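You operate a simulated robot arm through the tools that you are given. There is no shell and no other tool. Be economical: measure what you need, move in short steps, check, and stop when the job is done.

Carry out the task below with a simulated robot arm. There is one attempt and no reset: what you move stays moved.

## Task
Press the loose tyre home on the feed wheel marked 5.
Fine: one stroke, press slider in; then lever up, slider out, the wheel in its nest; other wheels stay.

The check looks at the end state, three seconds after you hand in, the way a careful person would. Anything else that was tipped, shoved, dropped, spilled or broken makes it a failure.

## Robot
A 7-joint arm with a two-finger parallel gripper, fixed in place. Base frame: the origin is at the foot of the arm, x ahead of it, y to its left, z up; the work surface is at about z = 780. Readings come in mm, degrees, newtons and seconds.
With the tool pointing down near the work surface it reaches from about 220 to 680 mm from the base axis. Its first joint turns from -66.0 to 66.0 degrees. Payload 2.4 kg.
The TCP is the grasp point between the finger pads, 30 mm short of the fingertips. In the tool frame z runs along the fingers and y along their closing line. Largest opening 94 mm; finger width 28, thickness 10; the body of the gripper, 50 by 96 mm, starts 55 mm behind the TCP.
Orientation is told as [roll, pitch, yaw] about the base's x, y, z axes, in that order, counted from this pose: with the fingers straight down and closing along the base's y, the tool's x points along the base's -x, its y along +y and its z along -z.

## Interface
- The arm moves only by the tool step_arm. Its argument "plan" is a list of rows, each a list of 7 numbers: the shift along the base's x, y, z in m, then the turn, a rotation vector about the base's x, y, z in degrees, then the gripper command, from -1 (shut) to 1 (fully open), values between in proportion. In form: [[tx, ty, tz, ax, ay, az, jaw], ...]. A call has 1 to 20 rows; each row is the pose to reach, as a shift and turn from the pose commanded when the call began. A row lasts 0.2 s, in which the tool goes at most 50 mm and 8.6 degrees; a call with a longer step from one row to the next is refused whole, and so is a gripper value outside its range. Where a pose cannot be reached the arm comes as near as it can. A force on the tool above 40 N (or 10 N above the force at the start of the call, whichever is more), or a blocked arm, ends the call early, and 0.2 s more pass. Each finger travels about 153 mm/s and halts on what it meets, pressing with about 45 N; the grip force reading is that of the motor and also rises with nothing between the fingers. The clock runs only during rows and for 0.2 s after the last one: add rows that repeat a pose to give the fingers time. The reply holds the time, the measured pose of the TCP, the force on the tool along the base axes, the opening and the grip force, in the units named above and with some noise, and new pictures: "pictures" is both (left out), scene, wrist or none.
- Cameras (640 x 400 px; columns grow to the right, rows downward): "scene" is fixed at [33.2, 470.6, 1441]; the picture's right is [-0.80, -0.60, 0.00], its down [-0.35, 0.47, -0.81] and it looks along [0.49, -0.65, -0.59] (base axes); focal length 374 px, centre (320, 200). "wrist" rides on the gripper at [-37, 0, -58] in the tool frame; the picture's right is [0.00, -1.00, 0.00], its down [0.97, 0.00, -0.24] and it looks along [0.24, 0.00, 0.97] (tool axes); focal length 218 px, centre (320, 200). There is no depth. A picture from a camera that has moved, and an enlarged one, comes with that camera's place and axes in the base frame and with its lens.
- inspect(camera, box): a new picture of the part [left, top, right, bottom] of that camera's present view, enlarged. The clock stands still meanwhile.
- hand_in(): hands the job in; it is judged then, once.

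Work in short steps. Places have to be worked out from the pictures, the camera data and where the tool is seen: move nearer, look again, correct. Check each grasp and each placing, and mend what went wrong. You have 120 turns and 170 pictures in all, those below and enlarged ones among them. Open the gripper and draw the arm clear of the work before you hand the job in, unless the task says otherwise; then end with one line.

The tools are called after "Request:" by a JSON object that holds its "op" and its "data". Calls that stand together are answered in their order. step_arm: Moves the arm, as the interface text tells. Its arguments: {"type":"object","properties":{"plan":{"type":"array","items":{"type":"array","items":{"type":"number"}}},"pictures":{"type":"string","enum":["both","scene","wrist","none"]}},"required":["plan"]} The other tools are called the same way: inspect (camera, box) takes an enlarged picture of a part of a camera's view; hand_in () hands the job in.

At the start:

```text
t: 0.0
position: [466.7, 76.3, 1145.0]
tcp_rot: [0.1, 0.0, 0.0]
ft_force: [-0.5, -0.3, 1.8]
width: 94.0
finger_force: 0.0
```

scene: 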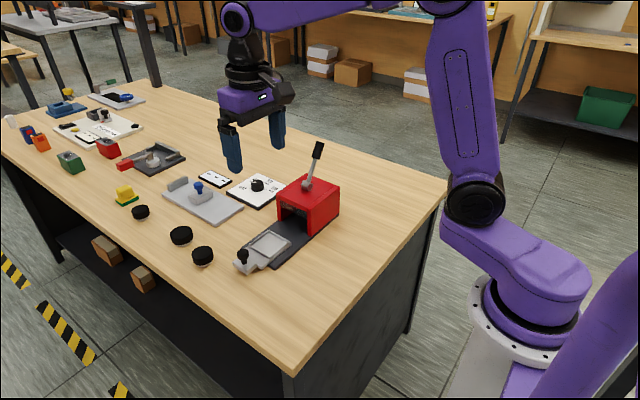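
wrist: 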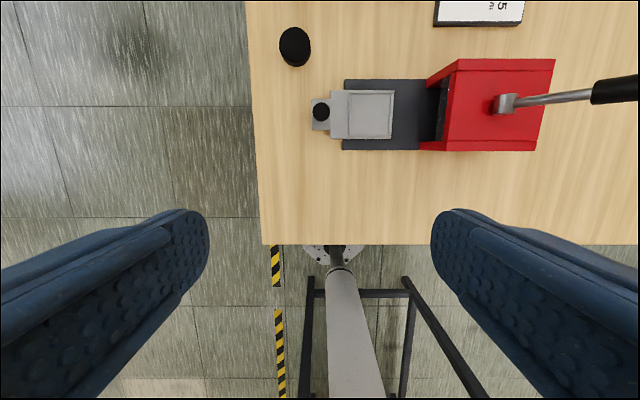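

The scene shows a red press with a lever and slider, several black wheels and a few plates. I'll enlarge the key areas first.

Request:
{"op": "inspect", "data": {"camera": "scene", "box": [100, 130, 350, 286]}}

Request:
{"op": "inspect", "data": {"camera": "scene", "box": [0, 70, 200, 195]}}

Request:
{"op": "inspect", "data": {"camera": "wrist", "box": [240, 0, 640, 250]}}

```text
2.56 times, centred on (225, 208) of scene
camera zoom: at [33.2, 470.6, 1441.0], right [-0.8, -0.6, 0.0], down [-0.35, 0.47, -0.81], along [0.49, -0.65, -0.59], focal length 957 px, centre (563, 180)
```

zoom: 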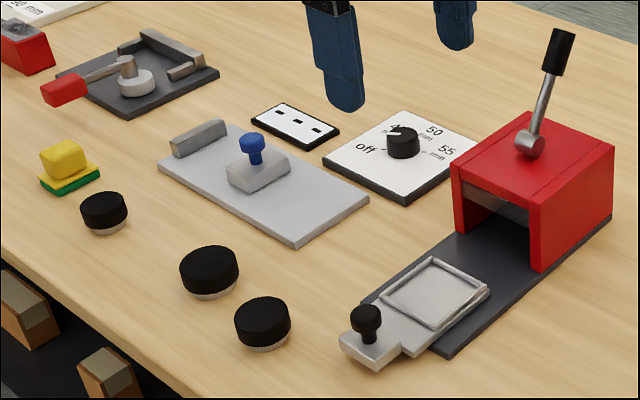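

```text
3.20 times, centred on (100, 132) of scene
camera zoom: at [33.2, 470.6, 1441.0], right [-0.8, -0.6, 0.0], down [-0.35, 0.47, -0.81], along [0.49, -0.65, -0.59], focal length 1196 px, centre (1024, 416)
```

zoom: 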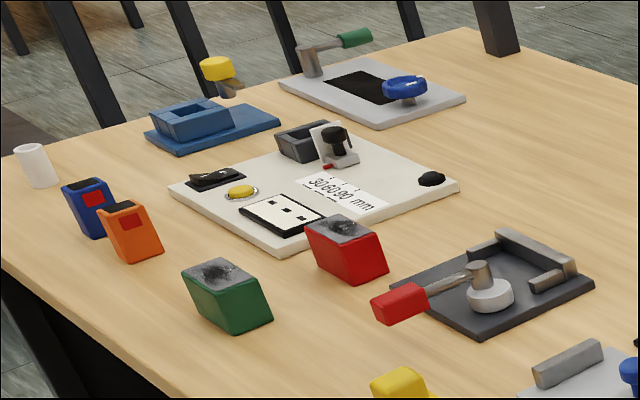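

```text
1.60 times, centred on (440, 125) of wrist
camera zoom: at [502.6, 76.4, 1202.9], right [0.0, -1.0, 0.0], down [-0.97, 0.0, 0.24], along [-0.24, 0.0, -0.97], focal length 349 px, centre (128, 320)
```

zoom: 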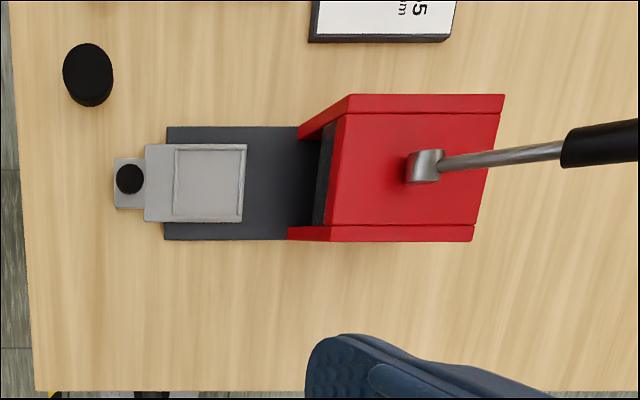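

Wheel A works out near (655,118), with the other wheels further out in x. The press slider knob is near (559,76). I'll move above the wheels to read their marks.

Request:
{"op": "step_arm", "data": {"plan": [[0.03, 0.01, -0.02, 0, 0, 0, 1], [0.06, 0.02, -0.04, 0, 0, 0, 1], [0.09, 0.03, -0.06, 0, 0, 0, 1], [0.12, 0.04, -0.08, 0, 0, 0, 1], [0.15, 0.04, -0.1, 0, 0, 0, 1]]}}

```text
t: 1.2
position: [615.4, 118.6, 1044.7]
tcp_rot: [0.0, 0.0, 0.0]
ft_force: [-0.3, 0.5, -0.5]
width: 93.9
finger_force: 0.0
camera wrist: at [652.9, 116.8, 1101.7], right [0.0, -1.0, 0.0], down [-0.97, 0.0, 0.24], along [-0.24, 0.0, -0.97], focal length 218 px, centre (320, 200)
```

scene: 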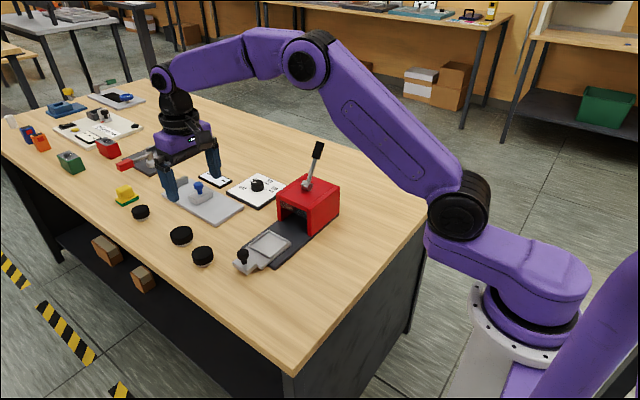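
wrist: 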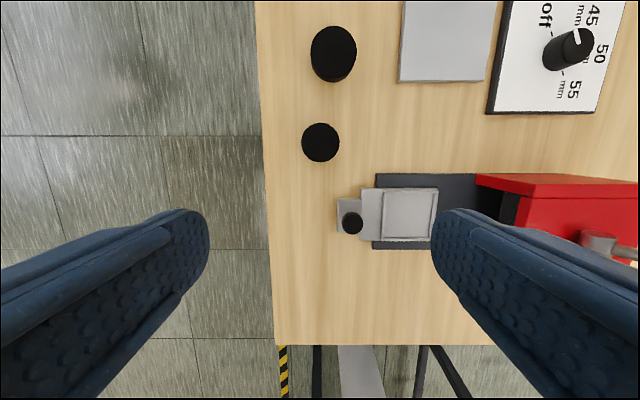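

The dial is marked off/45/50/55 mm, so the setting may matter. I'll zoom in on the wheels and the dial.

Request:
{"op": "inspect", "data": {"camera": "wrist", "box": [280, 0, 440, 250]}}

Request:
{"op": "inspect", "data": {"camera": "wrist", "box": [460, 0, 640, 115]}}

Request:
{"op": "inspect", "data": {"camera": "scene", "box": [120, 195, 230, 275]}}

Request:
{"op": "inspect", "data": {"camera": "scene", "box": [215, 135, 350, 280]}}

```text
1.60 times, centred on (360, 125) of wrist
camera zoom: at [652.9, 116.8, 1101.7], right [0.0, -1.0, 0.0], down [-0.97, 0.0, 0.24], along [-0.24, 0.0, -0.97], focal length 349 px, centre (256, 320)
```

zoom: 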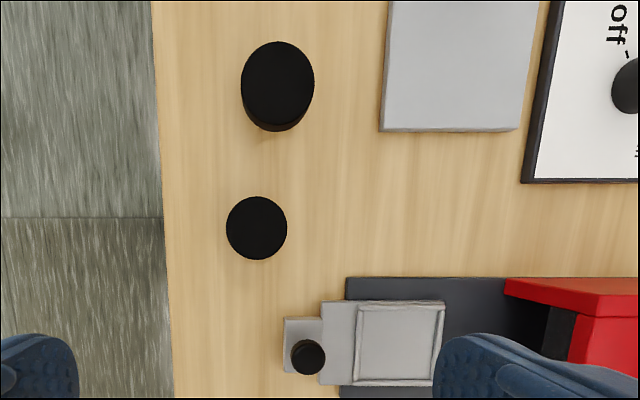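

```text
3.48 times, centred on (550, 58) of wrist
camera zoom: at [652.9, 116.8, 1101.7], right [0.0, -1.0, 0.0], down [-0.97, 0.0, 0.24], along [-0.24, 0.0, -0.97], focal length 759 px, centre (-480, 696)
```

zoom: 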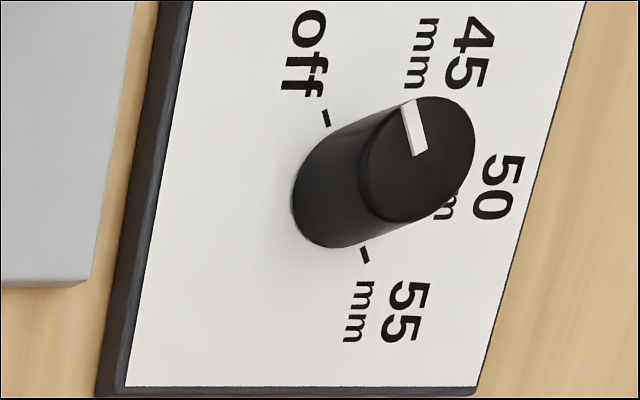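

```text
5.00 times, centred on (175, 235) of scene
camera zoom: at [33.1, 470.6, 1441.0], right [-0.8, -0.6, 0.0], down [-0.35, 0.47, -0.81], along [0.49, -0.65, -0.59], focal length 1869 px, centre (1045, 25)
```

zoom: 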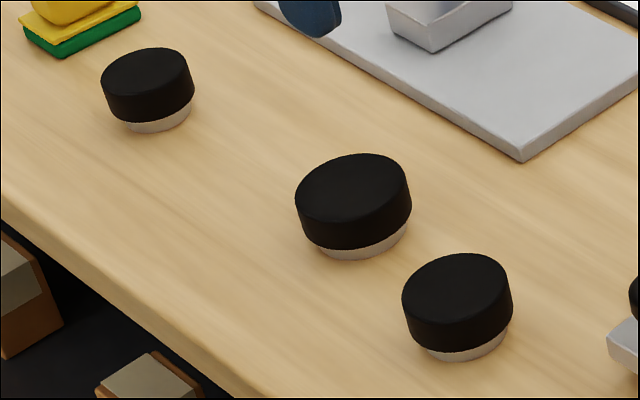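

```text
2.76 times, centred on (282, 208) of scene
camera zoom: at [33.1, 470.6, 1441.0], right [-0.8, -0.6, 0.0], down [-0.35, 0.47, -0.81], along [0.49, -0.65, -0.59], focal length 1031 px, centre (423, 179)
```

zoom: 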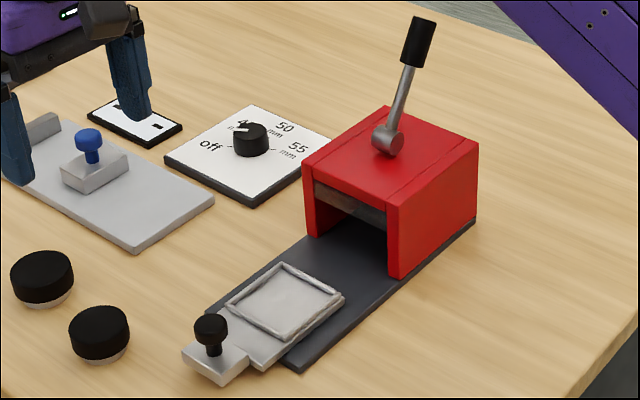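

I need closer looks at the dial pointer and the cards for any marks.

Request:
{"op": "inspect", "data": {"camera": "scene", "box": [190, 160, 290, 222]}}

Request:
{"op": "inspect", "data": {"camera": "scene", "box": [180, 238, 220, 270]}}

Request:
{"op": "inspect", "data": {"camera": "wrist", "box": [300, 10, 380, 170]}}

```text
6.40 times, centred on (240, 191) of scene
camera zoom: at [33.1, 470.6, 1441.0], right [-0.8, -0.6, 0.0], down [-0.35, 0.47, -0.81], along [0.49, -0.65, -0.59], focal length 2392 px, centre (832, 258)
```

zoom: 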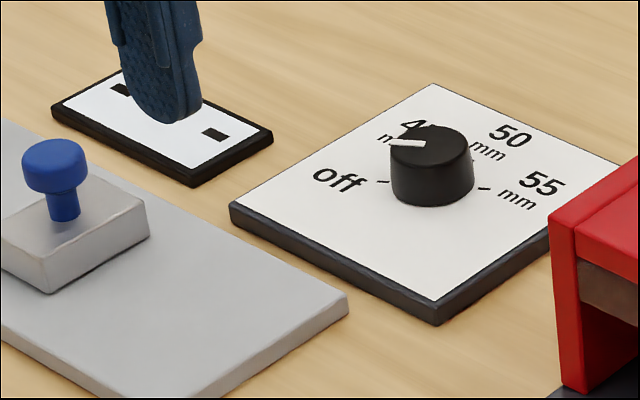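

```text
12.50 times, centred on (200, 254) of scene
camera zoom: at [33.1, 470.6, 1441.0], right [-0.8, -0.6, 0.0], down [-0.35, 0.47, -0.81], along [0.49, -0.65, -0.59], focal length 4672 px, centre (1820, -475)
```

zoom: 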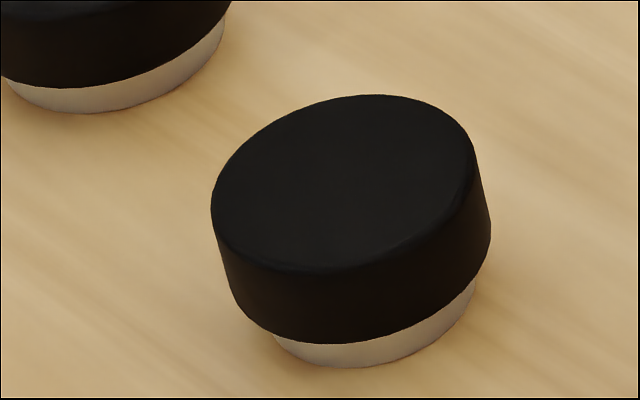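

```text
2.50 times, centred on (340, 90) of wrist
camera zoom: at [652.9, 116.8, 1101.7], right [0.0, -1.0, 0.0], down [-0.97, 0.0, 0.24], along [-0.24, 0.0, -0.97], focal length 546 px, centre (270, 475)
```

zoom: 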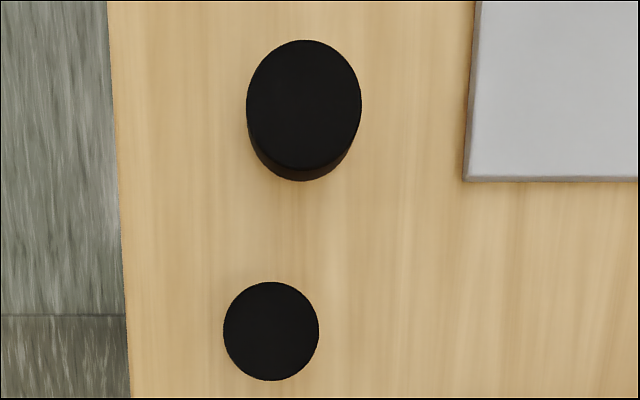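

Tyre A sits tilted on its hub and the others look similar. No mark shows from this side, so I'll tilt the tool to view the wheels obliquely from the robot's side.

Request:
{"op": "step_arm", "data": {"plan": [[-0.012, 0, -0.02, 0, -8, 0, 1], [-0.024, 0, -0.04, 0, -16, 0, 1], [-0.036, 0, -0.06, 0, -24, 0, 1], [-0.048, 0, -0.08, 0, -32, 0, 1], [-0.06, 0, -0.1, 0, -40, 0, 1], [-0.076, 0, -0.12, 0, -48, 0, 1], [-0.076, 0, -0.12, 0, -55, 0, 1]]}}

```text
t: 2.8
position: [553.0, 105.3, 942.6]
tcp_rot: [-1.5, -53.5, -10.9]
ft_force: [1.8, 4.7, 0.5]
width: 94.0
finger_force: 0.1
out of reach, approached as far as the arm can: row 4, 5, 6, 7
camera wrist: at [528.5, 110.8, 1005.5], right [-0.21, -0.98, 0.02], down [-0.76, 0.15, -0.64], along [0.62, -0.14, -0.77], focal length 218 px, centre (320, 200)
```

scene: 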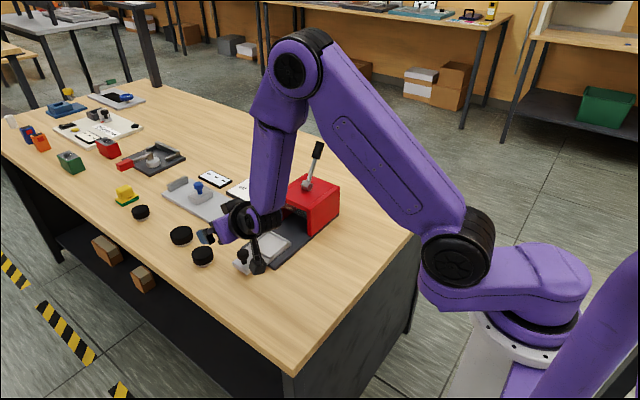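
wrist: 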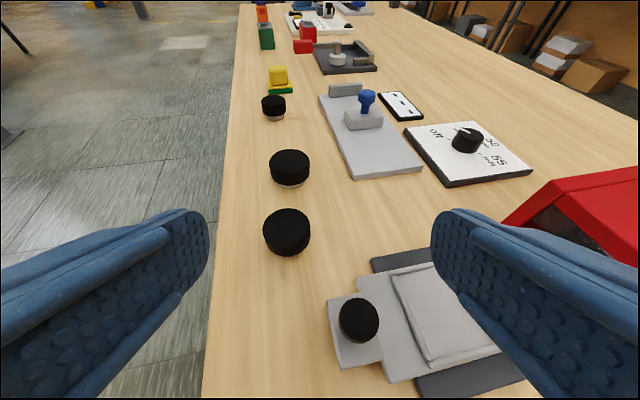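

Request:
{"op": "inspect", "data": {"camera": "wrist", "box": [240, 80, 340, 270]}}

Request:
{"op": "inspect", "data": {"camera": "wrist", "box": [400, 110, 540, 190]}}

```text
2.11 times, centred on (290, 175) of wrist
camera zoom: at [528.5, 110.8, 1005.5], right [-0.21, -0.98, 0.02], down [-0.76, 0.15, -0.64], along [0.62, -0.14, -0.77], focal length 460 px, centre (383, 253)
```

zoom: 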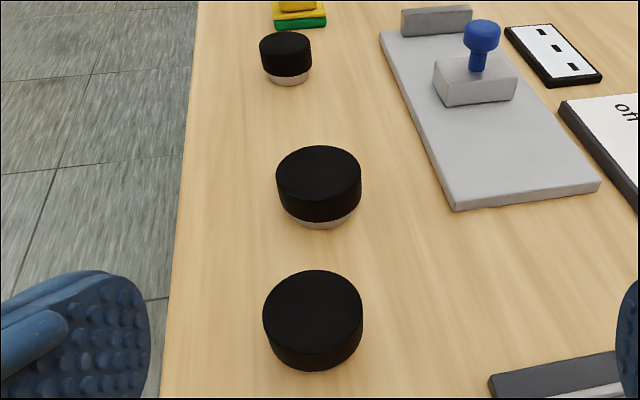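

```text
4.57 times, centred on (470, 150) of wrist
camera zoom: at [528.5, 110.8, 1005.5], right [-0.21, -0.98, 0.02], down [-0.76, 0.15, -0.64], along [0.62, -0.14, -0.77], focal length 998 px, centre (-366, 429)
```

zoom: 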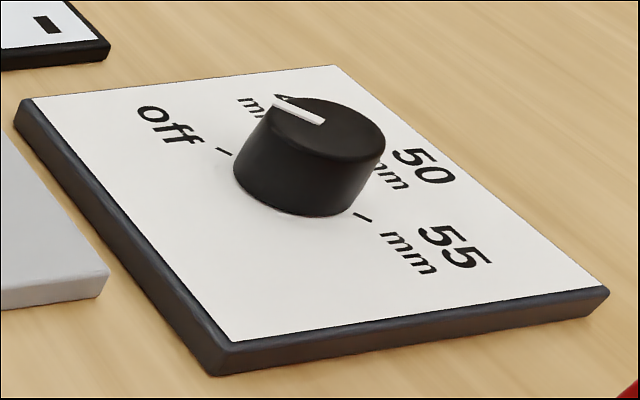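

Dial pointer reads "off". It isn't mentioned in the task, so I leave it. No marks on the robot-facing sides; I return upright and then look from the press side (−y).

Request:
{"op": "step_arm", "data": {"plan": [[0.01, -0.01, 0.015, 0.93, 7.6, 1.55, 1], [0.02, -0.02, 0.03, 1.86, 15.2, 3.1, 1], [0.03, -0.03, 0.045, 2.8, 22.8, 4.66, 1], [0.04, -0.04, 0.06, 3.7, 30.4, 6.2, 1], [0.05, -0.05, 0.06, 4.65, 38, 7.76, 1], [0.06, -0.06, 0.06, 5.6, 45.6, 9.3, 1], [0.067, -0.07, 0.06, 6.5, 53.4, 10.9, 1]], "pictures": "none"}}

Request:
{"op": "step_arm", "data": {"plan": [[0, 0, -0.01, 8, 0, 0, 1], [0, 0, -0.02, 16, 0, 0, 1], [0, -0.005, -0.03, 24, 0, 0, 1], [0, -0.01, -0.04, 32, 0, 0, 1], [0, -0.015, -0.04, 40, 0, 0, 1], [0, -0.02, -0.04, 48, 0, 0, 1]]}}

```text
t: 4.4
position: [622.5, -32.9, 990.2]
tcp_rot: [13.2, -4.2, -5.9]
ft_force: [-0.6, -3.2, -0.1]
width: 93.9
finger_force: 0.0
out of reach, approached as far as the arm can: row 3, 4, 5, 6, 7
```

```text
t: 5.8
position: [608.8, 48.0, 949.3]
tcp_rot: [61.5, -8.0, 1.3]
ft_force: [0.0, -0.2, 0.1]
width: 93.9
finger_force: 0.0
camera wrist: at [641.8, -2.8, 981.7], right [0.13, -0.47, -0.87], down [-0.97, -0.23, -0.02], along [-0.19, 0.85, -0.49], focal length 218 px, centre (320, 200)
```

scene: 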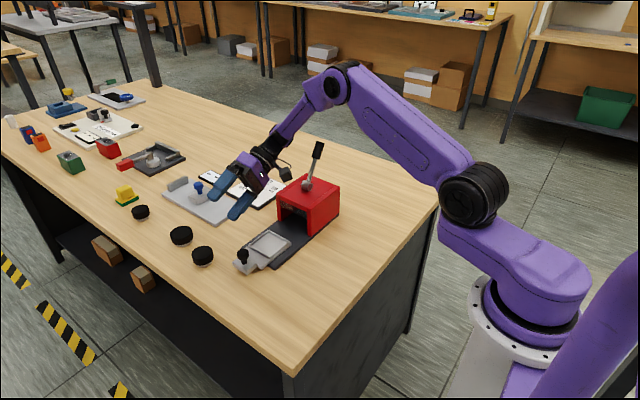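
wrist: 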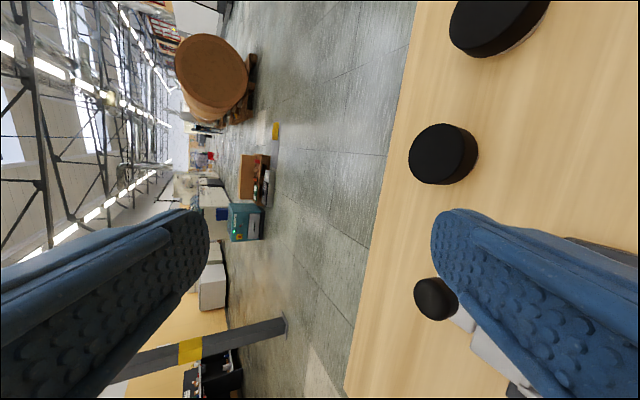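

Request:
{"op": "inspect", "data": {"camera": "wrist", "box": [390, 0, 560, 190]}}

```text
2.11 times, centred on (475, 95) of wrist
camera zoom: at [641.8, -2.8, 981.7], right [0.13, -0.47, -0.87], down [-0.97, -0.23, -0.02], along [-0.19, 0.85, -0.49], focal length 460 px, centre (-6, 421)
```

zoom: 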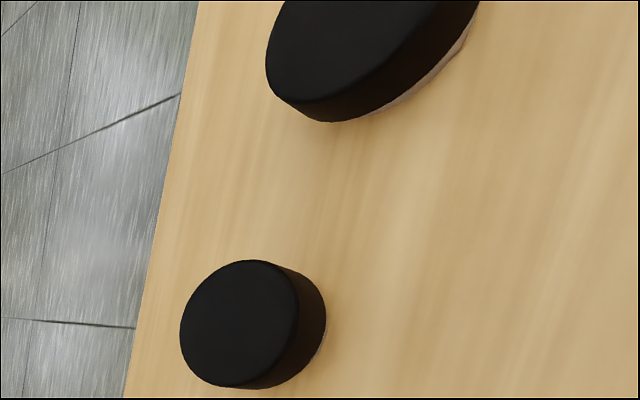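

No marks on the visible sides, so the number must be underneath. I'll come upright near A, the only wheel within reach, then grasp and lift it to check.

Request:
{"op": "step_arm", "data": {"plan": [[0, 0.005, 0.005, -7.7, 0.8, -0.7, 1], [0.005, 0.015, 0.01, -15.4, 1.6, -1.4, 1], [0.01, 0.025, 0.01, -23.1, 2.4, -2.1, 1], [0.015, 0.035, 0.01, -30.8, 3.2, -2.8, 1], [0.02, 0.045, 0.01, -38.4, 4.1, -3.4, 1], [0.02, 0.055, 0.01, -46.1, 4.9, -4.1, 1], [0.02, 0.065, 0.01, -53.8, 5.7, -4.8, 1], [0.02, 0.069, 0.01, -61.5, 6.5, -5.5, 1]]}}

```text
t: 7.6
position: [620.1, 104.8, 953.5]
tcp_rot: [13.1, -1.8, 0.9]
ft_force: [0.1, 0.9, -0.3]
width: 94.0
finger_force: 0.1
out of reach, approached as far as the arm can: row 7, 8
camera wrist: at [654.9, 92.0, 1011.1], right [0.02, -0.97, -0.23], down [-0.98, -0.07, 0.2], along [-0.21, 0.22, -0.95], focal length 218 px, centre (320, 200)
```

scene: 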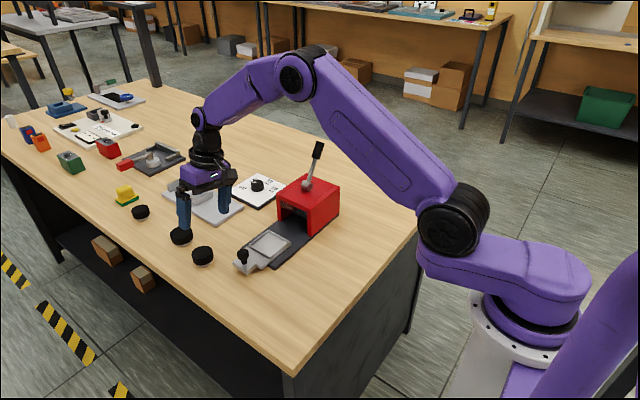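
wrist: 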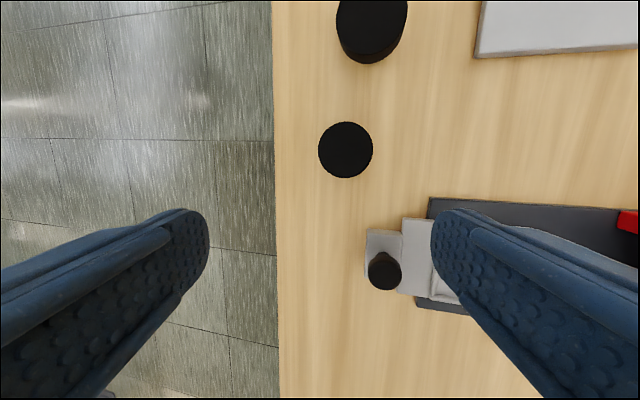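

A re-measured at (659,115). I'll level the tool and position above it.

Request:
{"op": "step_arm", "data": {"plan": [[0.008, 0, -0.02, -4.5, 0.6, 0, 1], [0.018, 0.005, -0.04, -9, 1.2, 0, 1], [0.028, 0.01, -0.06, -13, 1.8, -0.9, 1], [0.037, 0.011, -0.07, -13, 1.8, -0.9, 1], [0.037, 0.011, -0.07, -13, 1.8, -0.9, 1]]}}

```text
t: 8.8
position: [601.9, 104.9, 894.6]
tcp_rot: [11.2, -2.2, 0.8]
ft_force: [0.4, -0.5, -0.1]
width: 94.0
finger_force: 0.0
out of reach, approached as far as the arm can: row 1, 2, 3, 4, 5
camera wrist: at [637.0, 92.5, 953.5], right [0.02, -0.98, -0.19], down [-0.98, -0.06, 0.2], along [-0.21, 0.19, -0.96], focal length 218 px, centre (320, 200)
```

scene: 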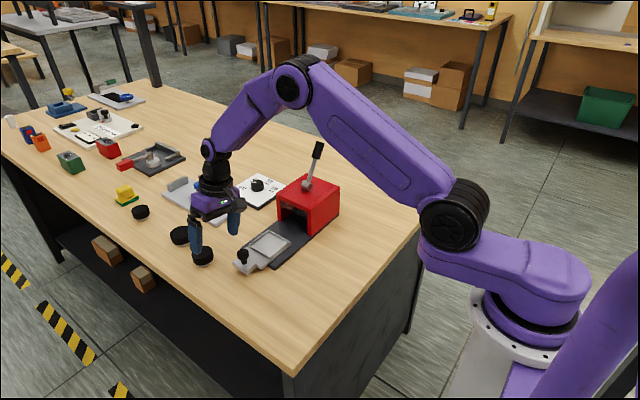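
wrist: 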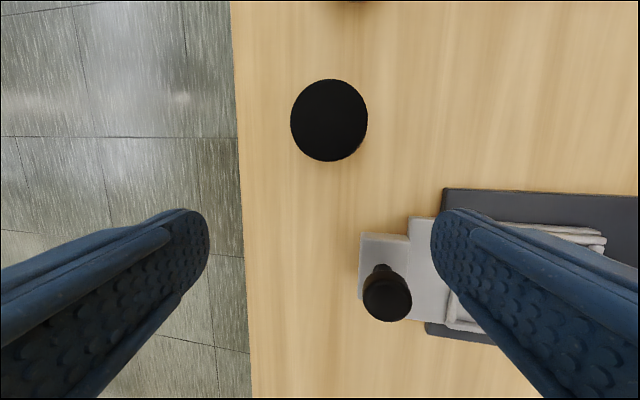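

The arm is stuck against a joint limit in this configuration. I'll retract up and back toward the start pose while levelling.

Request:
{"op": "step_arm", "data": {"plan": [[-0.02, 0, 0.03, 0, 0, 0, 1], [-0.04, 0, 0.07, 0, 0, 0, 1], [-0.06, 0, 0.11, -3, 0, 0, 1], [-0.08, -0.01, 0.15, -6, 1, 0, 1], [-0.1, -0.02, 0.19, -9, 2, -0.9, 1], [-0.12, -0.03, 0.22, -11.2, 2.2, -0.9, 1], [-0.13, -0.03, 0.24, -11.2, 2.2, -0.9, 1]], "pictures": "none"}}

```text
t: 10.4
position: [455.0, 68.8, 1081.5]
tcp_rot: [13.2, -1.9, -0.3]
ft_force: [-0.9, 1.0, 0.8]
width: 94.0
finger_force: 0.0
out of reach, approached as far as the arm can: row 3, 4, 5, 6, 7
```

Request:
{"op": "step_arm", "data": {"plan": [[0, -0.02, 0, 0, 0, 0, 1], [0, -0.06, 0, 0, 0, 0, 1], [0, -0.1, 0, -4, 0, 0, 1], [0, -0.14, 0, -8, 0, 0, 1], [0, -0.14, 0, -13, 2, 0, 1]]}}

```text
t: 11.6
position: [443.1, -51.3, 1052.2]
tcp_rot: [12.4, -3.2, -1.3]
ft_force: [0.2, -0.3, 0.0]
width: 94.1
finger_force: 0.0
out of reach, approached as far as the arm can: row 3, 4, 5
camera wrist: at [476.2, -64.7, 1109.7], right [-0.01, -0.98, -0.21], down [-0.98, -0.03, 0.18], along [-0.18, 0.21, -0.96], focal length 218 px, centre (320, 200)
```

scene: 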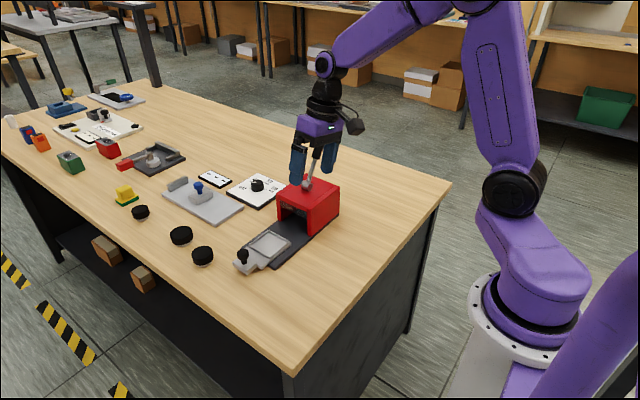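
wrist: 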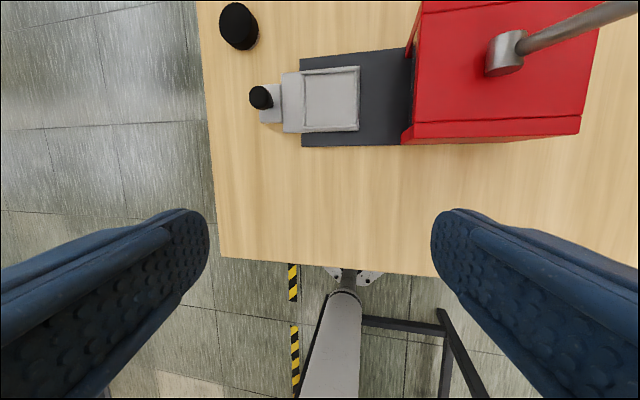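

Roll stays stuck near 12–13° even here, so I suspect a wrist joint limit. I'll test whether a yaw change frees it.

Request:
{"op": "step_arm", "data": {"plan": [[0, 0.02, 0.02, 0, 0, 8, 1], [0, 0.04, 0.04, 0, 0, 16, 1], [0, 0.06, 0.06, 0, 0, 24, 1], [0, 0.06, 0.06, -6, 0, 24, 1], [0, 0.06, 0.06, -12, 0, 24, 1]], "pictures": "none"}}

```text
t: 12.8
position: [405.3, 17.3, 1085.9]
tcp_rot: [13.1, -3.4, 17.4]
ft_force: [-0.1, 0.8, 0.1]
width: 93.9
finger_force: 0.1
out of reach, approached as far as the arm can: row 2, 3, 4, 5
```

Request:
{"op": "step_arm", "data": {"plan": [[0.01, 0, 0, 0, 0, -8, 1], [0.02, 0, 0, 0, 0, -16, 1], [0.03, 0, 0, 0, 0, -24, 1], [0.04, 0, 0, 0, 0, -32, 1], [0.04, 0, 0, -4, 0, -40, 1], [0.04, 0, 0, -8, 0, -48, 1], [0.04, 0, 0, -12, 0, -48, 1]]}}

```text
refused: row 5 steps farther than a row can; nothing moved
```

Request:
{"op": "step_arm", "data": {"plan": [[0.01, 0, 0, 0, 0, -8, 1], [0.02, 0, 0, 0, 0, -16, 1], [0.03, 0, 0, 0, 0, -24, 1], [0.04, 0, 0, 0, 0, -32, 1], [0.04, 0, 0, 0, 0, -40, 1], [0.04, 0, 0, 0, 0, -48, 1], [0.04, 0, 0, -4, 0, -48, 1], [0.04, 0, 0, -8, 0, -48, 1], [0.04, 0, 0, -12, 0, -48, 1]]}}

```text
t: 14.8
position: [421.7, -11.5, 1074.8]
tcp_rot: [12.9, -3.6, -27.5]
ft_force: [0.6, 0.6, 0.0]
width: 94.1
finger_force: 0.1
out of reach, approached as far as the arm can: row 6, 7, 8, 9
camera wrist: at [445.5, -38.6, 1133.4], right [-0.44, -0.87, -0.22], down [-0.9, 0.41, 0.17], along [-0.06, 0.27, -0.96], focal length 218 px, centre (320, 200)
```

scene: 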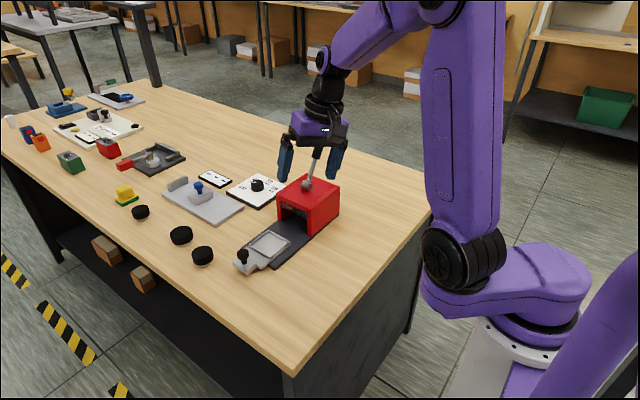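
wrist: 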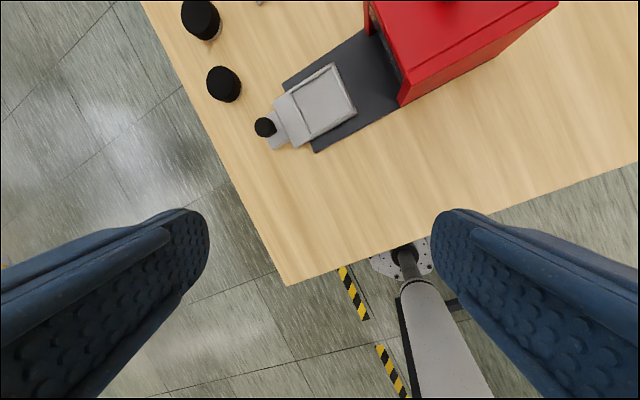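

The shoulder looks swung far toward +y compared to the start, possibly at the first joint's limit. I'll swing the tool well to −y, high up, so that joint unwinds.

Request:
{"op": "step_arm", "data": {"plan": [[0, -0.04, 0.01, 0, 0, 0, 1], [0, -0.08, 0.02, 0, 0, 0, 1], [-0.01, -0.12, 0.03, 0, 0, 0, 1], [-0.02, -0.16, 0.04, 0, 0, 0, 1], [-0.03, -0.2, 0.04, 0, 0, 0, 1], [-0.05, -0.24, 0.04, 0, 0, 0, 1], [-0.07, -0.28, 0.04, 0, 0, 0, 1], [-0.09, -0.32, 0.04, 0, 0, 0, 1]], "pictures": "scene"}}

```text
t: 16.6
position: [344.4, -276.3, 1110.1]
tcp_rot: [13.7, -3.9, -27.4]
ft_force: [-0.1, -0.4, 1.0]
width: 94.3
finger_force: 0.1
out of reach, approached as far as the arm can: row 4, 5, 6, 7, 8
```

scene: 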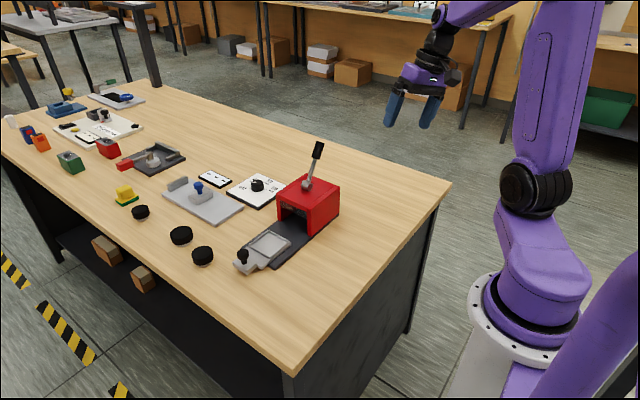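

Request:
{"op": "step_arm", "data": {"plan": [[0, 0, 0, -4, 1, 0, 1], [0, 0, 0, -8, 2, 0, 1], [0, 0, 0, -12, 3, 0, 1], [0, 0, 0, -12, 3, -8, 1], [0, 0, 0, -12, 3, -16, 1]], "pictures": "scene"}}

```text
t: 17.8
position: [339.6, -267.9, 1055.4]
tcp_rot: [10.9, -9.5, -43.7]
ft_force: [0.1, -0.4, -0.4]
width: 93.8
finger_force: 0.0
out of reach, approached as far as the arm can: row 1, 2, 3, 4, 5
```

scene: 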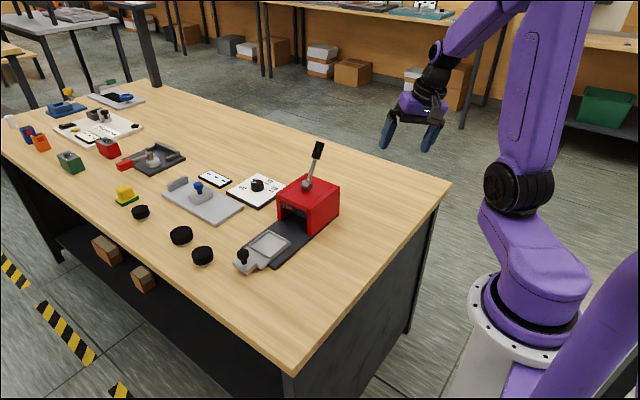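

Best explanation: the wrist flipped through its straight (singular) position, and a forearm-roll joint is now near its end stop. I'll first bring the tool back to the middle with yaw about 0.

Request:
{"op": "step_arm", "data": {"plan": [[0.02, 0.04, 0.03, 0, 0, 6, 1], [0.04, 0.08, 0.05, 0, 0, 12, 1], [0.06, 0.12, 0.06, 0, 0, 18, 1], [0.08, 0.16, 0.06, 0, 0, 24, 1], [0.1, 0.2, 0.06, 0, 0, 30, 1], [0.12, 0.24, 0.06, 0, 0, 36, 1], [0.12, 0.26, 0.06, 0, 0, 42, 1]], "pictures": "none"}}

Request:
{"op": "step_arm", "data": {"plan": [[0, 0, 0, 5.6, 0, -5.6, 1], [0, 0, 0, 11.2, 0, -11.2, 1], [0, 0, 0, 16.8, 0, -16.8, 1], [0, 0, 0, 22.4, 0, -22.4, 1], [0, 0.01, 0, 28, 0, -28, 1], [0, 0.02, 0, 33.6, 0, -33.6, 1], [0, 0.03, 0, 39.2, 0, -39.2, 1], [0, 0.04, 0, 44.8, 0, -44.8, 1], [0, 0.05, 0, 50.4, 0, -50.4, 1]], "pictures": "scene"}}

```text
refused: row 1 steps farther than a row can; nothing moved
```

```text
t: 19.8
position: [258.3, -174.6, 1035.7]
tcp_rot: [29.0, 36.2, -92.9]
ft_force: [-0.3, 0.1, 0.6]
width: 94.1
finger_force: 0.1
out of reach, approached as far as the arm can: row 6, 7, 8, 9
```

scene: 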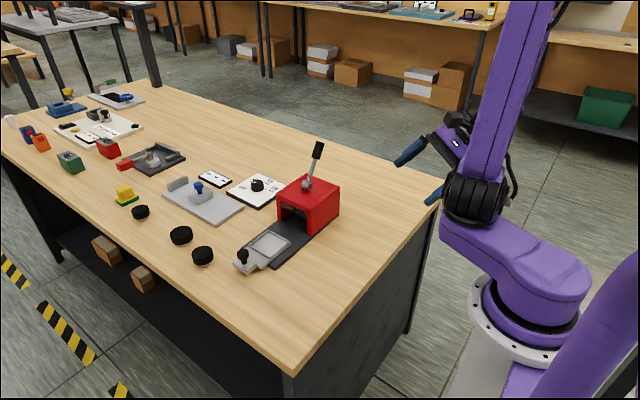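

The rotation sweep ran here instead (first call refused), tool z is now about (0.51, 0.49, −0.71). I'll move to the middle holding this orientation, with smaller steps.

Request:
{"op": "step_arm", "data": {"plan": [[0.0, 0.0, 0.04, 0, 0, 0, 1], [0.025, 0.025, 0.07, 0, 0, 0, 1], [0.05, 0.05, 0.08, 0, 0, 0, 1], [0.075, 0.075, 0.08, 0, 0, 0, 1], [0.1, 0.1, 0.08, 0, 0, 0, 1], [0.125, 0.125, 0.08, 0, 0, 0, 1], [0.15, 0.15, 0.08, 0, 0, 0, 1], [0.18, 0.17, 0.08, 0, 0, 0, 1]], "pictures": "scene"}}

```text
t: 21.6
position: [330.8, -18.7, 1018.9]
tcp_rot: [29.2, 36.2, -92.5]
ft_force: [-0.6, -0.2, 0.2]
width: 94.0
finger_force: 0.0
out of reach, approached as far as the arm can: row 1, 2, 3, 4, 5, 6, 7, 8
```

scene: 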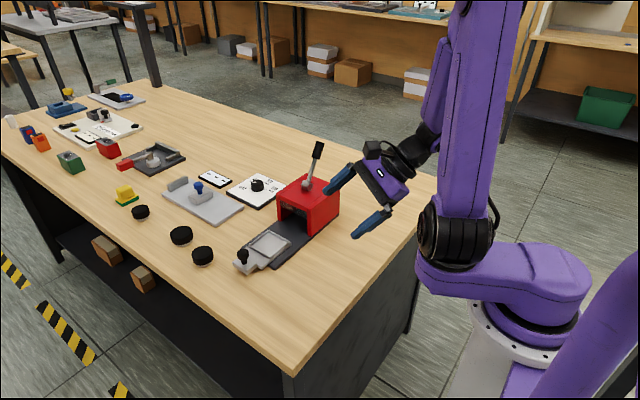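

The tool may also be at the last joint's limit (yaw −92). I'll turn it back about its own axis and see whether that frees the arm.

Request:
{"op": "step_arm", "data": {"plan": [[0, 0, 0.01, -3.8, -3.7, 5.3, 1], [0.0, 0.0, 0.02, -7.6, -7.4, 10.6, 1], [0.01, 0, 0.03, -11.5, -11, 16, 1], [0.02, 0, 0.04, -15.3, -14.7, 21.3, 1], [0.03, 0, 0.05, -19.1, -18.4, 26.6, 1], [0.04, 0, 0.05, -23, -22, 32, 1], [0.05, 0, 0.05, -26.8, -25.7, 37.3, 1], [0.06, 0, 0.05, -30.6, -29.4, 42.6, 1]], "pictures": "scene"}}

```text
t: 23.4
position: [388.6, -13.5, 1067.7]
tcp_rot: [44.9, -2.6, -43.2]
ft_force: [0.3, -0.2, 0.3]
width: 94.1
finger_force: 0.1
```

scene: 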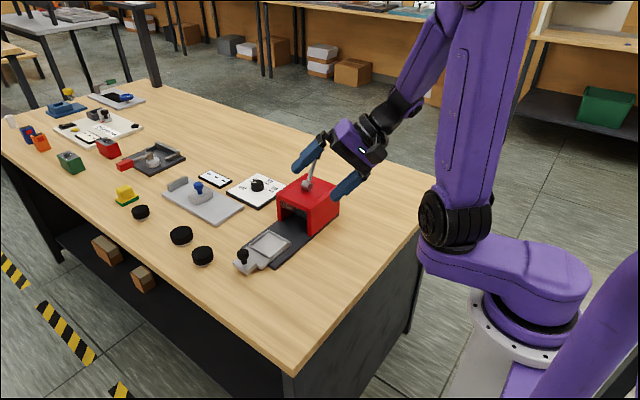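

That freed it: no reach flags now. Next I'll swing the tool from sideways to nearly straight ahead.

Request:
{"op": "step_arm", "data": {"plan": [[0.01, 0, 0.005, -0.8, -5.4, -4.3, 1], [0.02, 0, 0.01, -1.6, -10.8, -8.7, 1], [0.03, 0, 0.015, -2.4, -16.3, -13, 1], [0.04, 0.01, 0.02, -3.2, -21.7, -17.3, 1], [0.05, 0.02, 0.03, -4, -27.1, -21.7, 1], [0.06, 0.03, 0.03, -4.8, -32.6, -26, 1]], "pictures": "scene"}}

```text
t: 24.8
position: [448.8, 14.4, 1095.6]
tcp_rot: [70.9, -23.5, -76.1]
ft_force: [0.4, 0.3, 1.0]
width: 94.2
finger_force: 0.1
```

scene: 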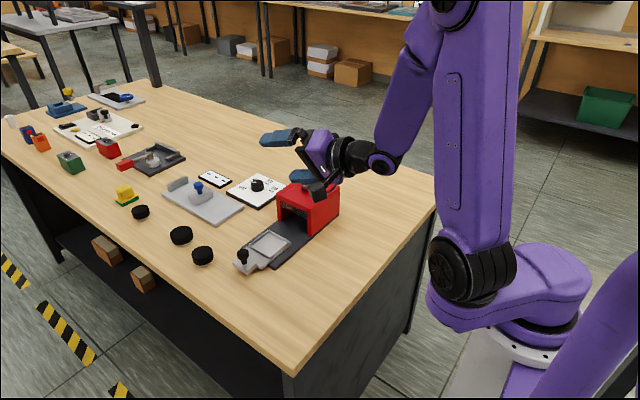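

Clean so far. Now I'll roll the tool about its forward axis so the closing line is horizontal again.

Request:
{"op": "step_arm", "data": {"plan": [[0, 0, 0, -7.1, -0.75, 2.2, 1], [0, 0, 0, -14.2, -1.5, 4.5, 1], [0, 0, 0, -21.4, -2.2, 6.7, 1], [0, 0, 0, -28.5, -3, 9, 1], [0, 0, 0, -35.6, -3.7, 11.2, 1], [0, 0, 0, -42.7, -4.5, 13.5, 1], [0, 0, 0, -50, -5.2, 15.7, 1], [0, 0, 0, -57, -6, 18, 1]], "pictures": "scene"}}

```text
t: 26.6
position: [450.1, 15.1, 1095.9]
tcp_rot: [16.0, -71.7, -10.8]
ft_force: [0.4, -0.2, 0.4]
width: 93.9
finger_force: 0.1
```

scene: 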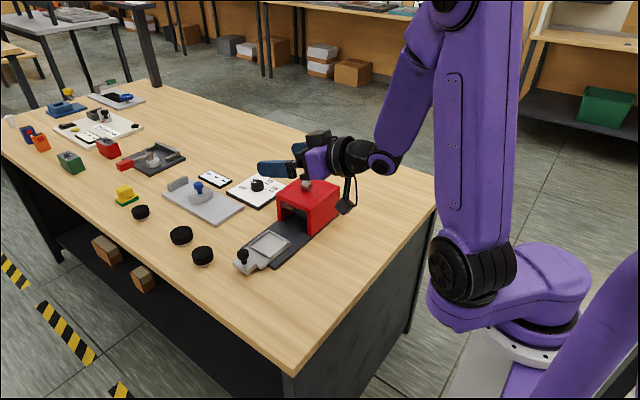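

Request:
{"op": "step_arm", "data": {"plan": [[0, 0, 0, 0, 8, 0, 1], [0, 0, 0, 0, 16, 0, 1], [0, 0, 0, 0, 24, 0, 1], [0, 0, 0, 0, 32, 0, 1], [0, 0, 0, 0, 40, 0, 1]], "pictures": "scene"}}

```text
t: 27.8
position: [447.5, 16.5, 1096.7]
tcp_rot: [8.0, -32.0, -4.3]
ft_force: [0.2, -1.1, -0.2]
width: 94.2
finger_force: 0.1
```

scene: 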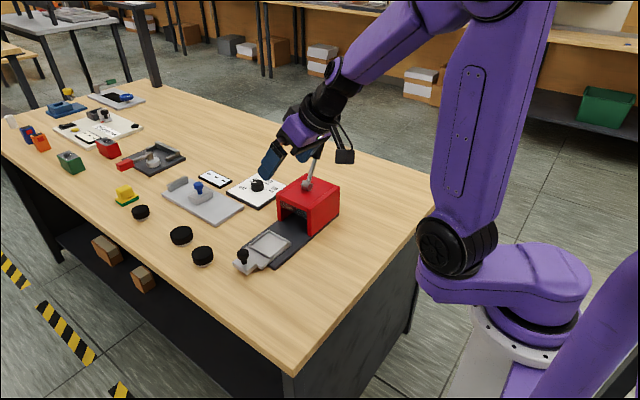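

Request:
{"op": "step_arm", "data": {"plan": [[0, 0, 0, -1, 8, 0, 1], [0, 0, 0, -3, 16, 1, 1], [0, 0, 0, -5, 24, 2, 1], [0, 0, 0, -7, 31, 3, 1], [0, 0, 0, -7, 32, 4, 1]], "pictures": "scene"}}

```text
t: 29.0
position: [450.3, 19.7, 1096.5]
tcp_rot: [5.3, -20.3, -2.4]
ft_force: [0.4, -0.1, 0.1]
width: 94.1
finger_force: 0.0
out of reach, approached as far as the arm can: row 2, 3, 4, 5
```

scene: 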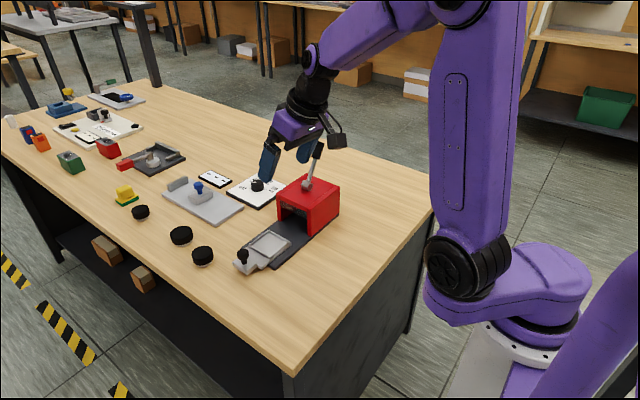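

It stalls again at −20° pitch, so the sweep should go the other way, around the −y side. I'll pitch forward again and then swing that way.

Request:
{"op": "step_arm", "data": {"plan": [[0, 0, 0, 0, -8, 0, 1], [0, 0, 0, 0, -16, 0, 1], [0, 0, 0, 0, -24, 0, 1], [0, 0, 0, 0, -32, 0, 1], [0, 0, 0, 0, -40, 0, 1]], "pictures": "none"}}

Request:
{"op": "step_arm", "data": {"plan": [[0, 0, 0, -4, 3.6, -5.4, 1], [0, 0, 0, -8, 7.2, -10.8, 1], [0, 0, 0, -12, 10.8, -16.2, 1], [0, 0, 0, -16, 14.4, -21.6, 1], [0, 0, 0, -20, 18, -27, 1]], "pictures": "scene"}}

```text
t: 30.2
position: [447.3, 16.7, 1097.0]
tcp_rot: [8.2, -60.3, -4.4]
ft_force: [-0.3, -0.1, 0.1]
width: 93.8
finger_force: 0.1
```

```text
t: 31.4
position: [451.7, 16.7, 1099.9]
tcp_rot: [-28.9, -43.4, -0.2]
ft_force: [-3.3, 0.0, -1.4]
width: 94.0
finger_force: 0.1
out of reach, approached as far as the arm can: row 4
```

scene: 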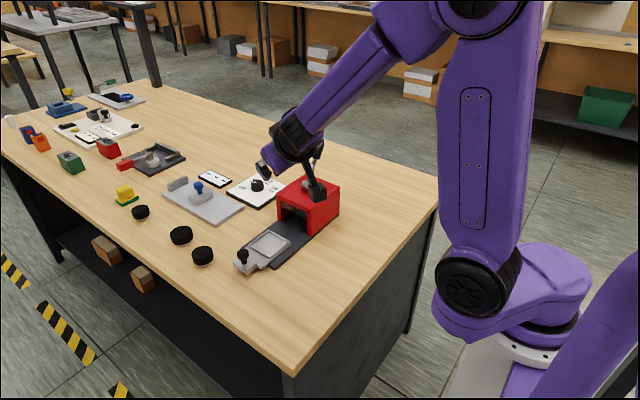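

Request:
{"op": "step_arm", "data": {"plan": [[0, 0, 0, 4.5, 5.6, 0, 1], [0, 0, 0, 9, 11.2, 0, 1], [0, 0, 0, 13.5, 16.8, 0, 1], [0, 0, 0, 18, 22.4, 0, 1], [0, 0, 0, 22.5, 28, 0, 1], [0, 0, 0, 27, 33.6, 0, 1], [0, 0, 0, 31, 39, 0, 1]], "pictures": "scene"}}

```text
t: 33.0
position: [450.6, 14.1, 1092.9]
tcp_rot: [-7.2, -14.6, -13.8]
ft_force: [0.5, 0.1, 0.9]
width: 94.0
finger_force: 0.1
out of reach, approached as far as the arm can: row 5, 6, 7
```

scene: 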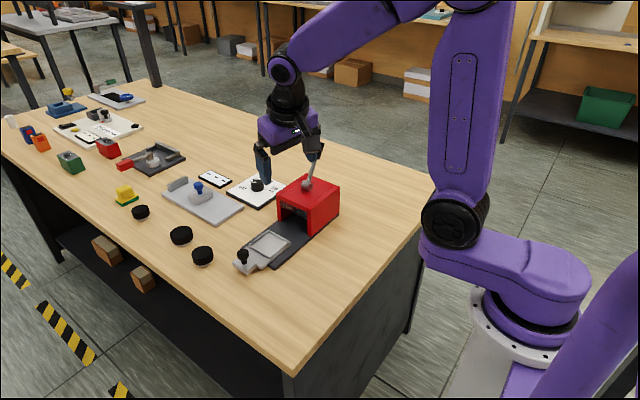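

Request:
{"op": "step_arm", "data": {"plan": [[0, 0, 0, 0, 0, -7, 1], [0, 0, 0, 0, 0, -14, 1], [0, 0, 0, 0, 0, -21, 1], [0, 0, 0, 0, 0, -28, 1], [0, 0, 0, 0, 0, -35, 1]], "pictures": "none"}}

Request:
{"op": "step_arm", "data": {"plan": [[0, 0, 0, -1, 4, 0, 1], [0, 0, 0, -2, 8, 0, 1], [0, 0, 0, -3, 12, 0, 1], [0, 0, 0, -3, 16, 0, 1]], "pictures": "scene"}}

```text
t: 34.2
position: [449.9, 17.2, 1093.8]
tcp_rot: [-7.1, -14.5, -48.8]
ft_force: [0.5, 0.5, -0.8]
width: 94.1
finger_force: 0.0
```

```text
t: 35.2
position: [449.4, 15.9, 1093.7]
tcp_rot: [-21.3, -5.8, -46.2]
ft_force: [-0.6, -0.1, -0.3]
width: 93.7
finger_force: 0.1
```

scene: 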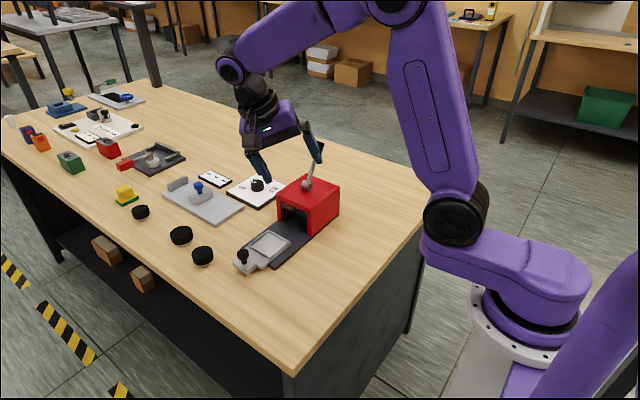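

Yaw was the limiter, and the pose is now free. I'll level the tool, then try yawing back.

Request:
{"op": "step_arm", "data": {"plan": [[0, 0, 0, 6, -4, 0, 1], [0, 0, 0, 12, -8, 0, 1], [0, 0, 0, 18.7, -11.7, 0, 1]], "pictures": "none"}}

Request:
{"op": "step_arm", "data": {"plan": [[0, 0, 0, 0, 0, 8, 1], [0, 0, 0, 0, 0, 16, 1], [0, 0, 0, 0, 0, 24, 1], [0, 0, 0, 0, 0, 32, 1], [0, 0, 0, 0, 0, 40, 1]], "pictures": "scene"}}

```text
t: 36.0
position: [453.5, 2.3, 1083.0]
tcp_rot: [-15.9, -6.4, -46.3]
ft_force: [0.1, -0.3, 1.0]
width: 94.1
finger_force: 0.3
out of reach, approached as far as the arm can: row 1, 2, 3
```

```text
t: 37.2
position: [452.5, 2.9, 1083.2]
tcp_rot: [-15.9, -6.4, -6.1]
ft_force: [-0.3, -0.5, 0.5]
width: 94.2
finger_force: 0.0
```

scene: 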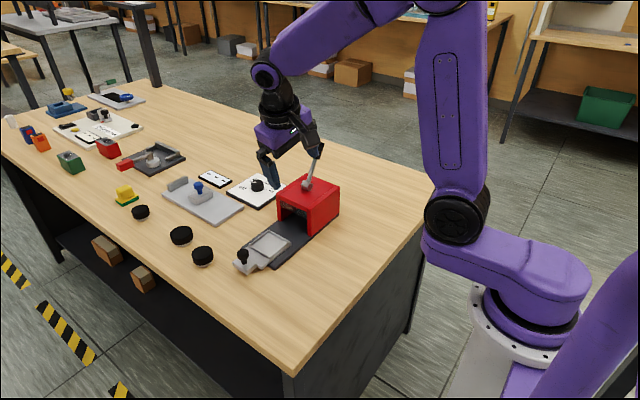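

The evidence fits a forearm roll that reaches both end stops (±166°) in a flipped wrist. I'll pitch straight through the aligned position from here to un-flip it, then swing round the +y side.

Request:
{"op": "step_arm", "data": {"plan": [[0, 0, 0, 2.1, -7.4, 2.3, 1], [0, 0, 0, 4.2, -14.7, 4.7, 1], [0, 0, 0, 6.2, -22, 7, 1], [0, 0, 0, 8.3, -29.5, 9.3, 1], [0, 0, 0, 10.4, -36.8, 11.7, 1], [0, 0, 0, 12.5, -44.2, 14, 1], [0, 0, 0, 14.6, -51.5, 16.4, 1], [0, 0, 0, 16.7, -59, 18.7, 1], [0, 0, 0, 18.8, -66.3, 21, 1]], "pictures": "scene"}}

```text
t: 39.2
position: [453.2, 1.9, 1083.9]
tcp_rot: [16.1, -72.0, -6.6]
ft_force: [-0.1, -0.5, -0.3]
width: 93.9
finger_force: 0.1
out of reach, approached as far as the arm can: row 5, 6
```

scene: 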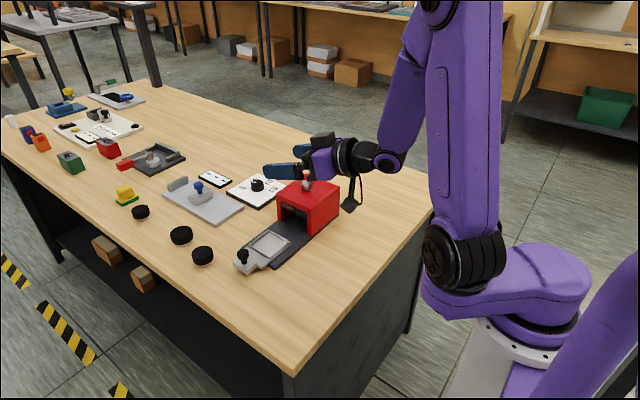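

Request:
{"op": "step_arm", "data": {"plan": [[0, 0, 0, 0.9, 5.5, 6, 1], [0, 0, 0, 1.8, 11, 12, 1], [0, 0, 0, 2.7, 16.5, 18, 1], [0, 0, 0, 3.6, 22, 24, 1], [0, 0, 0, 4.6, 27.3, 30.2, 1]], "pictures": "none"}}

Request:
{"op": "step_arm", "data": {"plan": [[0, 0, 0, -5.7, 4.7, 0, 1], [0, 0, 0, -11.4, 9.4, 0, 1], [0, 0, 0, -17, 14, 0, 1], [0, 0, 0, -22.8, 18.8, 0, 1], [0, 0, 0, -28.5, 23.5, 0, 1], [0, 0, 0, -34.2, 28.2, 0, 1], [0, 0, 0, -40, 33, 0, 1]], "pictures": "scene"}}

```text
t: 40.4
position: [451.8, 1.8, 1083.5]
tcp_rot: [28.0, -45.1, 13.7]
ft_force: [0.0, -0.4, 0.2]
width: 93.9
finger_force: 0.0
```

```text
t: 42.0
position: [451.6, 1.2, 1083.9]
tcp_rot: [-0.3, 0.4, 25.6]
ft_force: [-0.3, -0.1, 0.1]
width: 94.1
finger_force: 0.1
```

scene: 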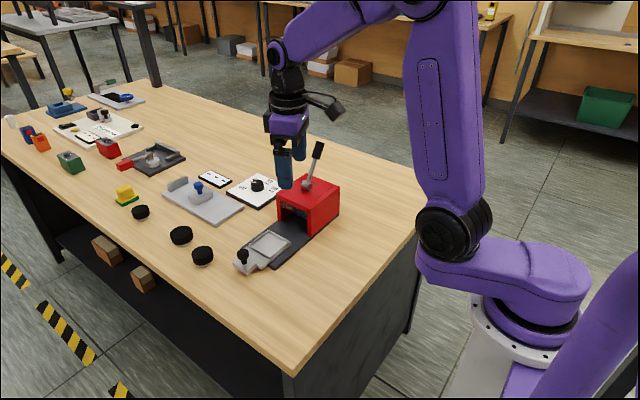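

Upright and free again, so I'll avoid large forward tilts from now on. Yaw back to 0 and move to a high point above wheel A.

Request:
{"op": "step_arm", "data": {"plan": [[0.01, 0.02, 0, 0, 0, -5, 1], [0.03, 0.04, 0, 0, 0, -10, 1], [0.06, 0.06, 0, 0, 0, -15, 1], [0.09, 0.08, -0.01, 0, 0, -20, 1], [0.12, 0.1, -0.03, 0, 0, -25.6, 1], [0.15, 0.115, -0.06, 0, 0, -25.6, 1], [0.18, 0.115, -0.09, 0, 0, -25.6, 1], [0.2, 0.115, -0.12, 0, 0, -25.6, 1]]}}

```text
t: 43.8
position: [654.8, 115.8, 961.7]
tcp_rot: [-0.3, 0.3, -0.1]
ft_force: [0.0, 0.0, -0.3]
width: 94.0
finger_force: 0.1
camera wrist: at [691.5, 116.1, 1019.4], right [0.0, -1.0, 0.0], down [-0.97, 0.0, 0.25], along [-0.25, 0.0, -0.97], focal length 218 px, centre (320, 200)
```

scene: 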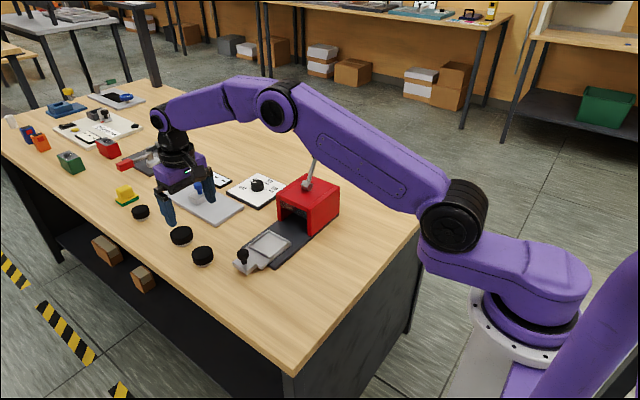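
wrist: 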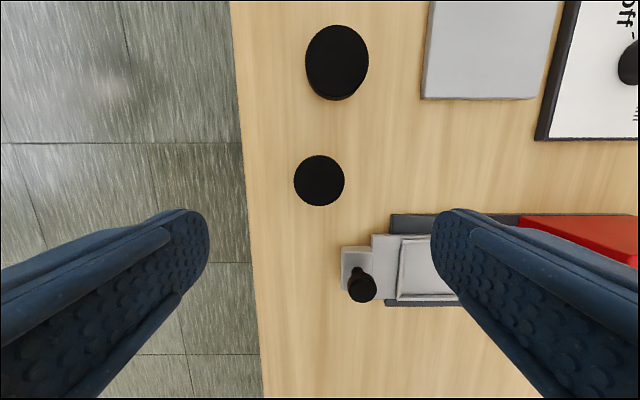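

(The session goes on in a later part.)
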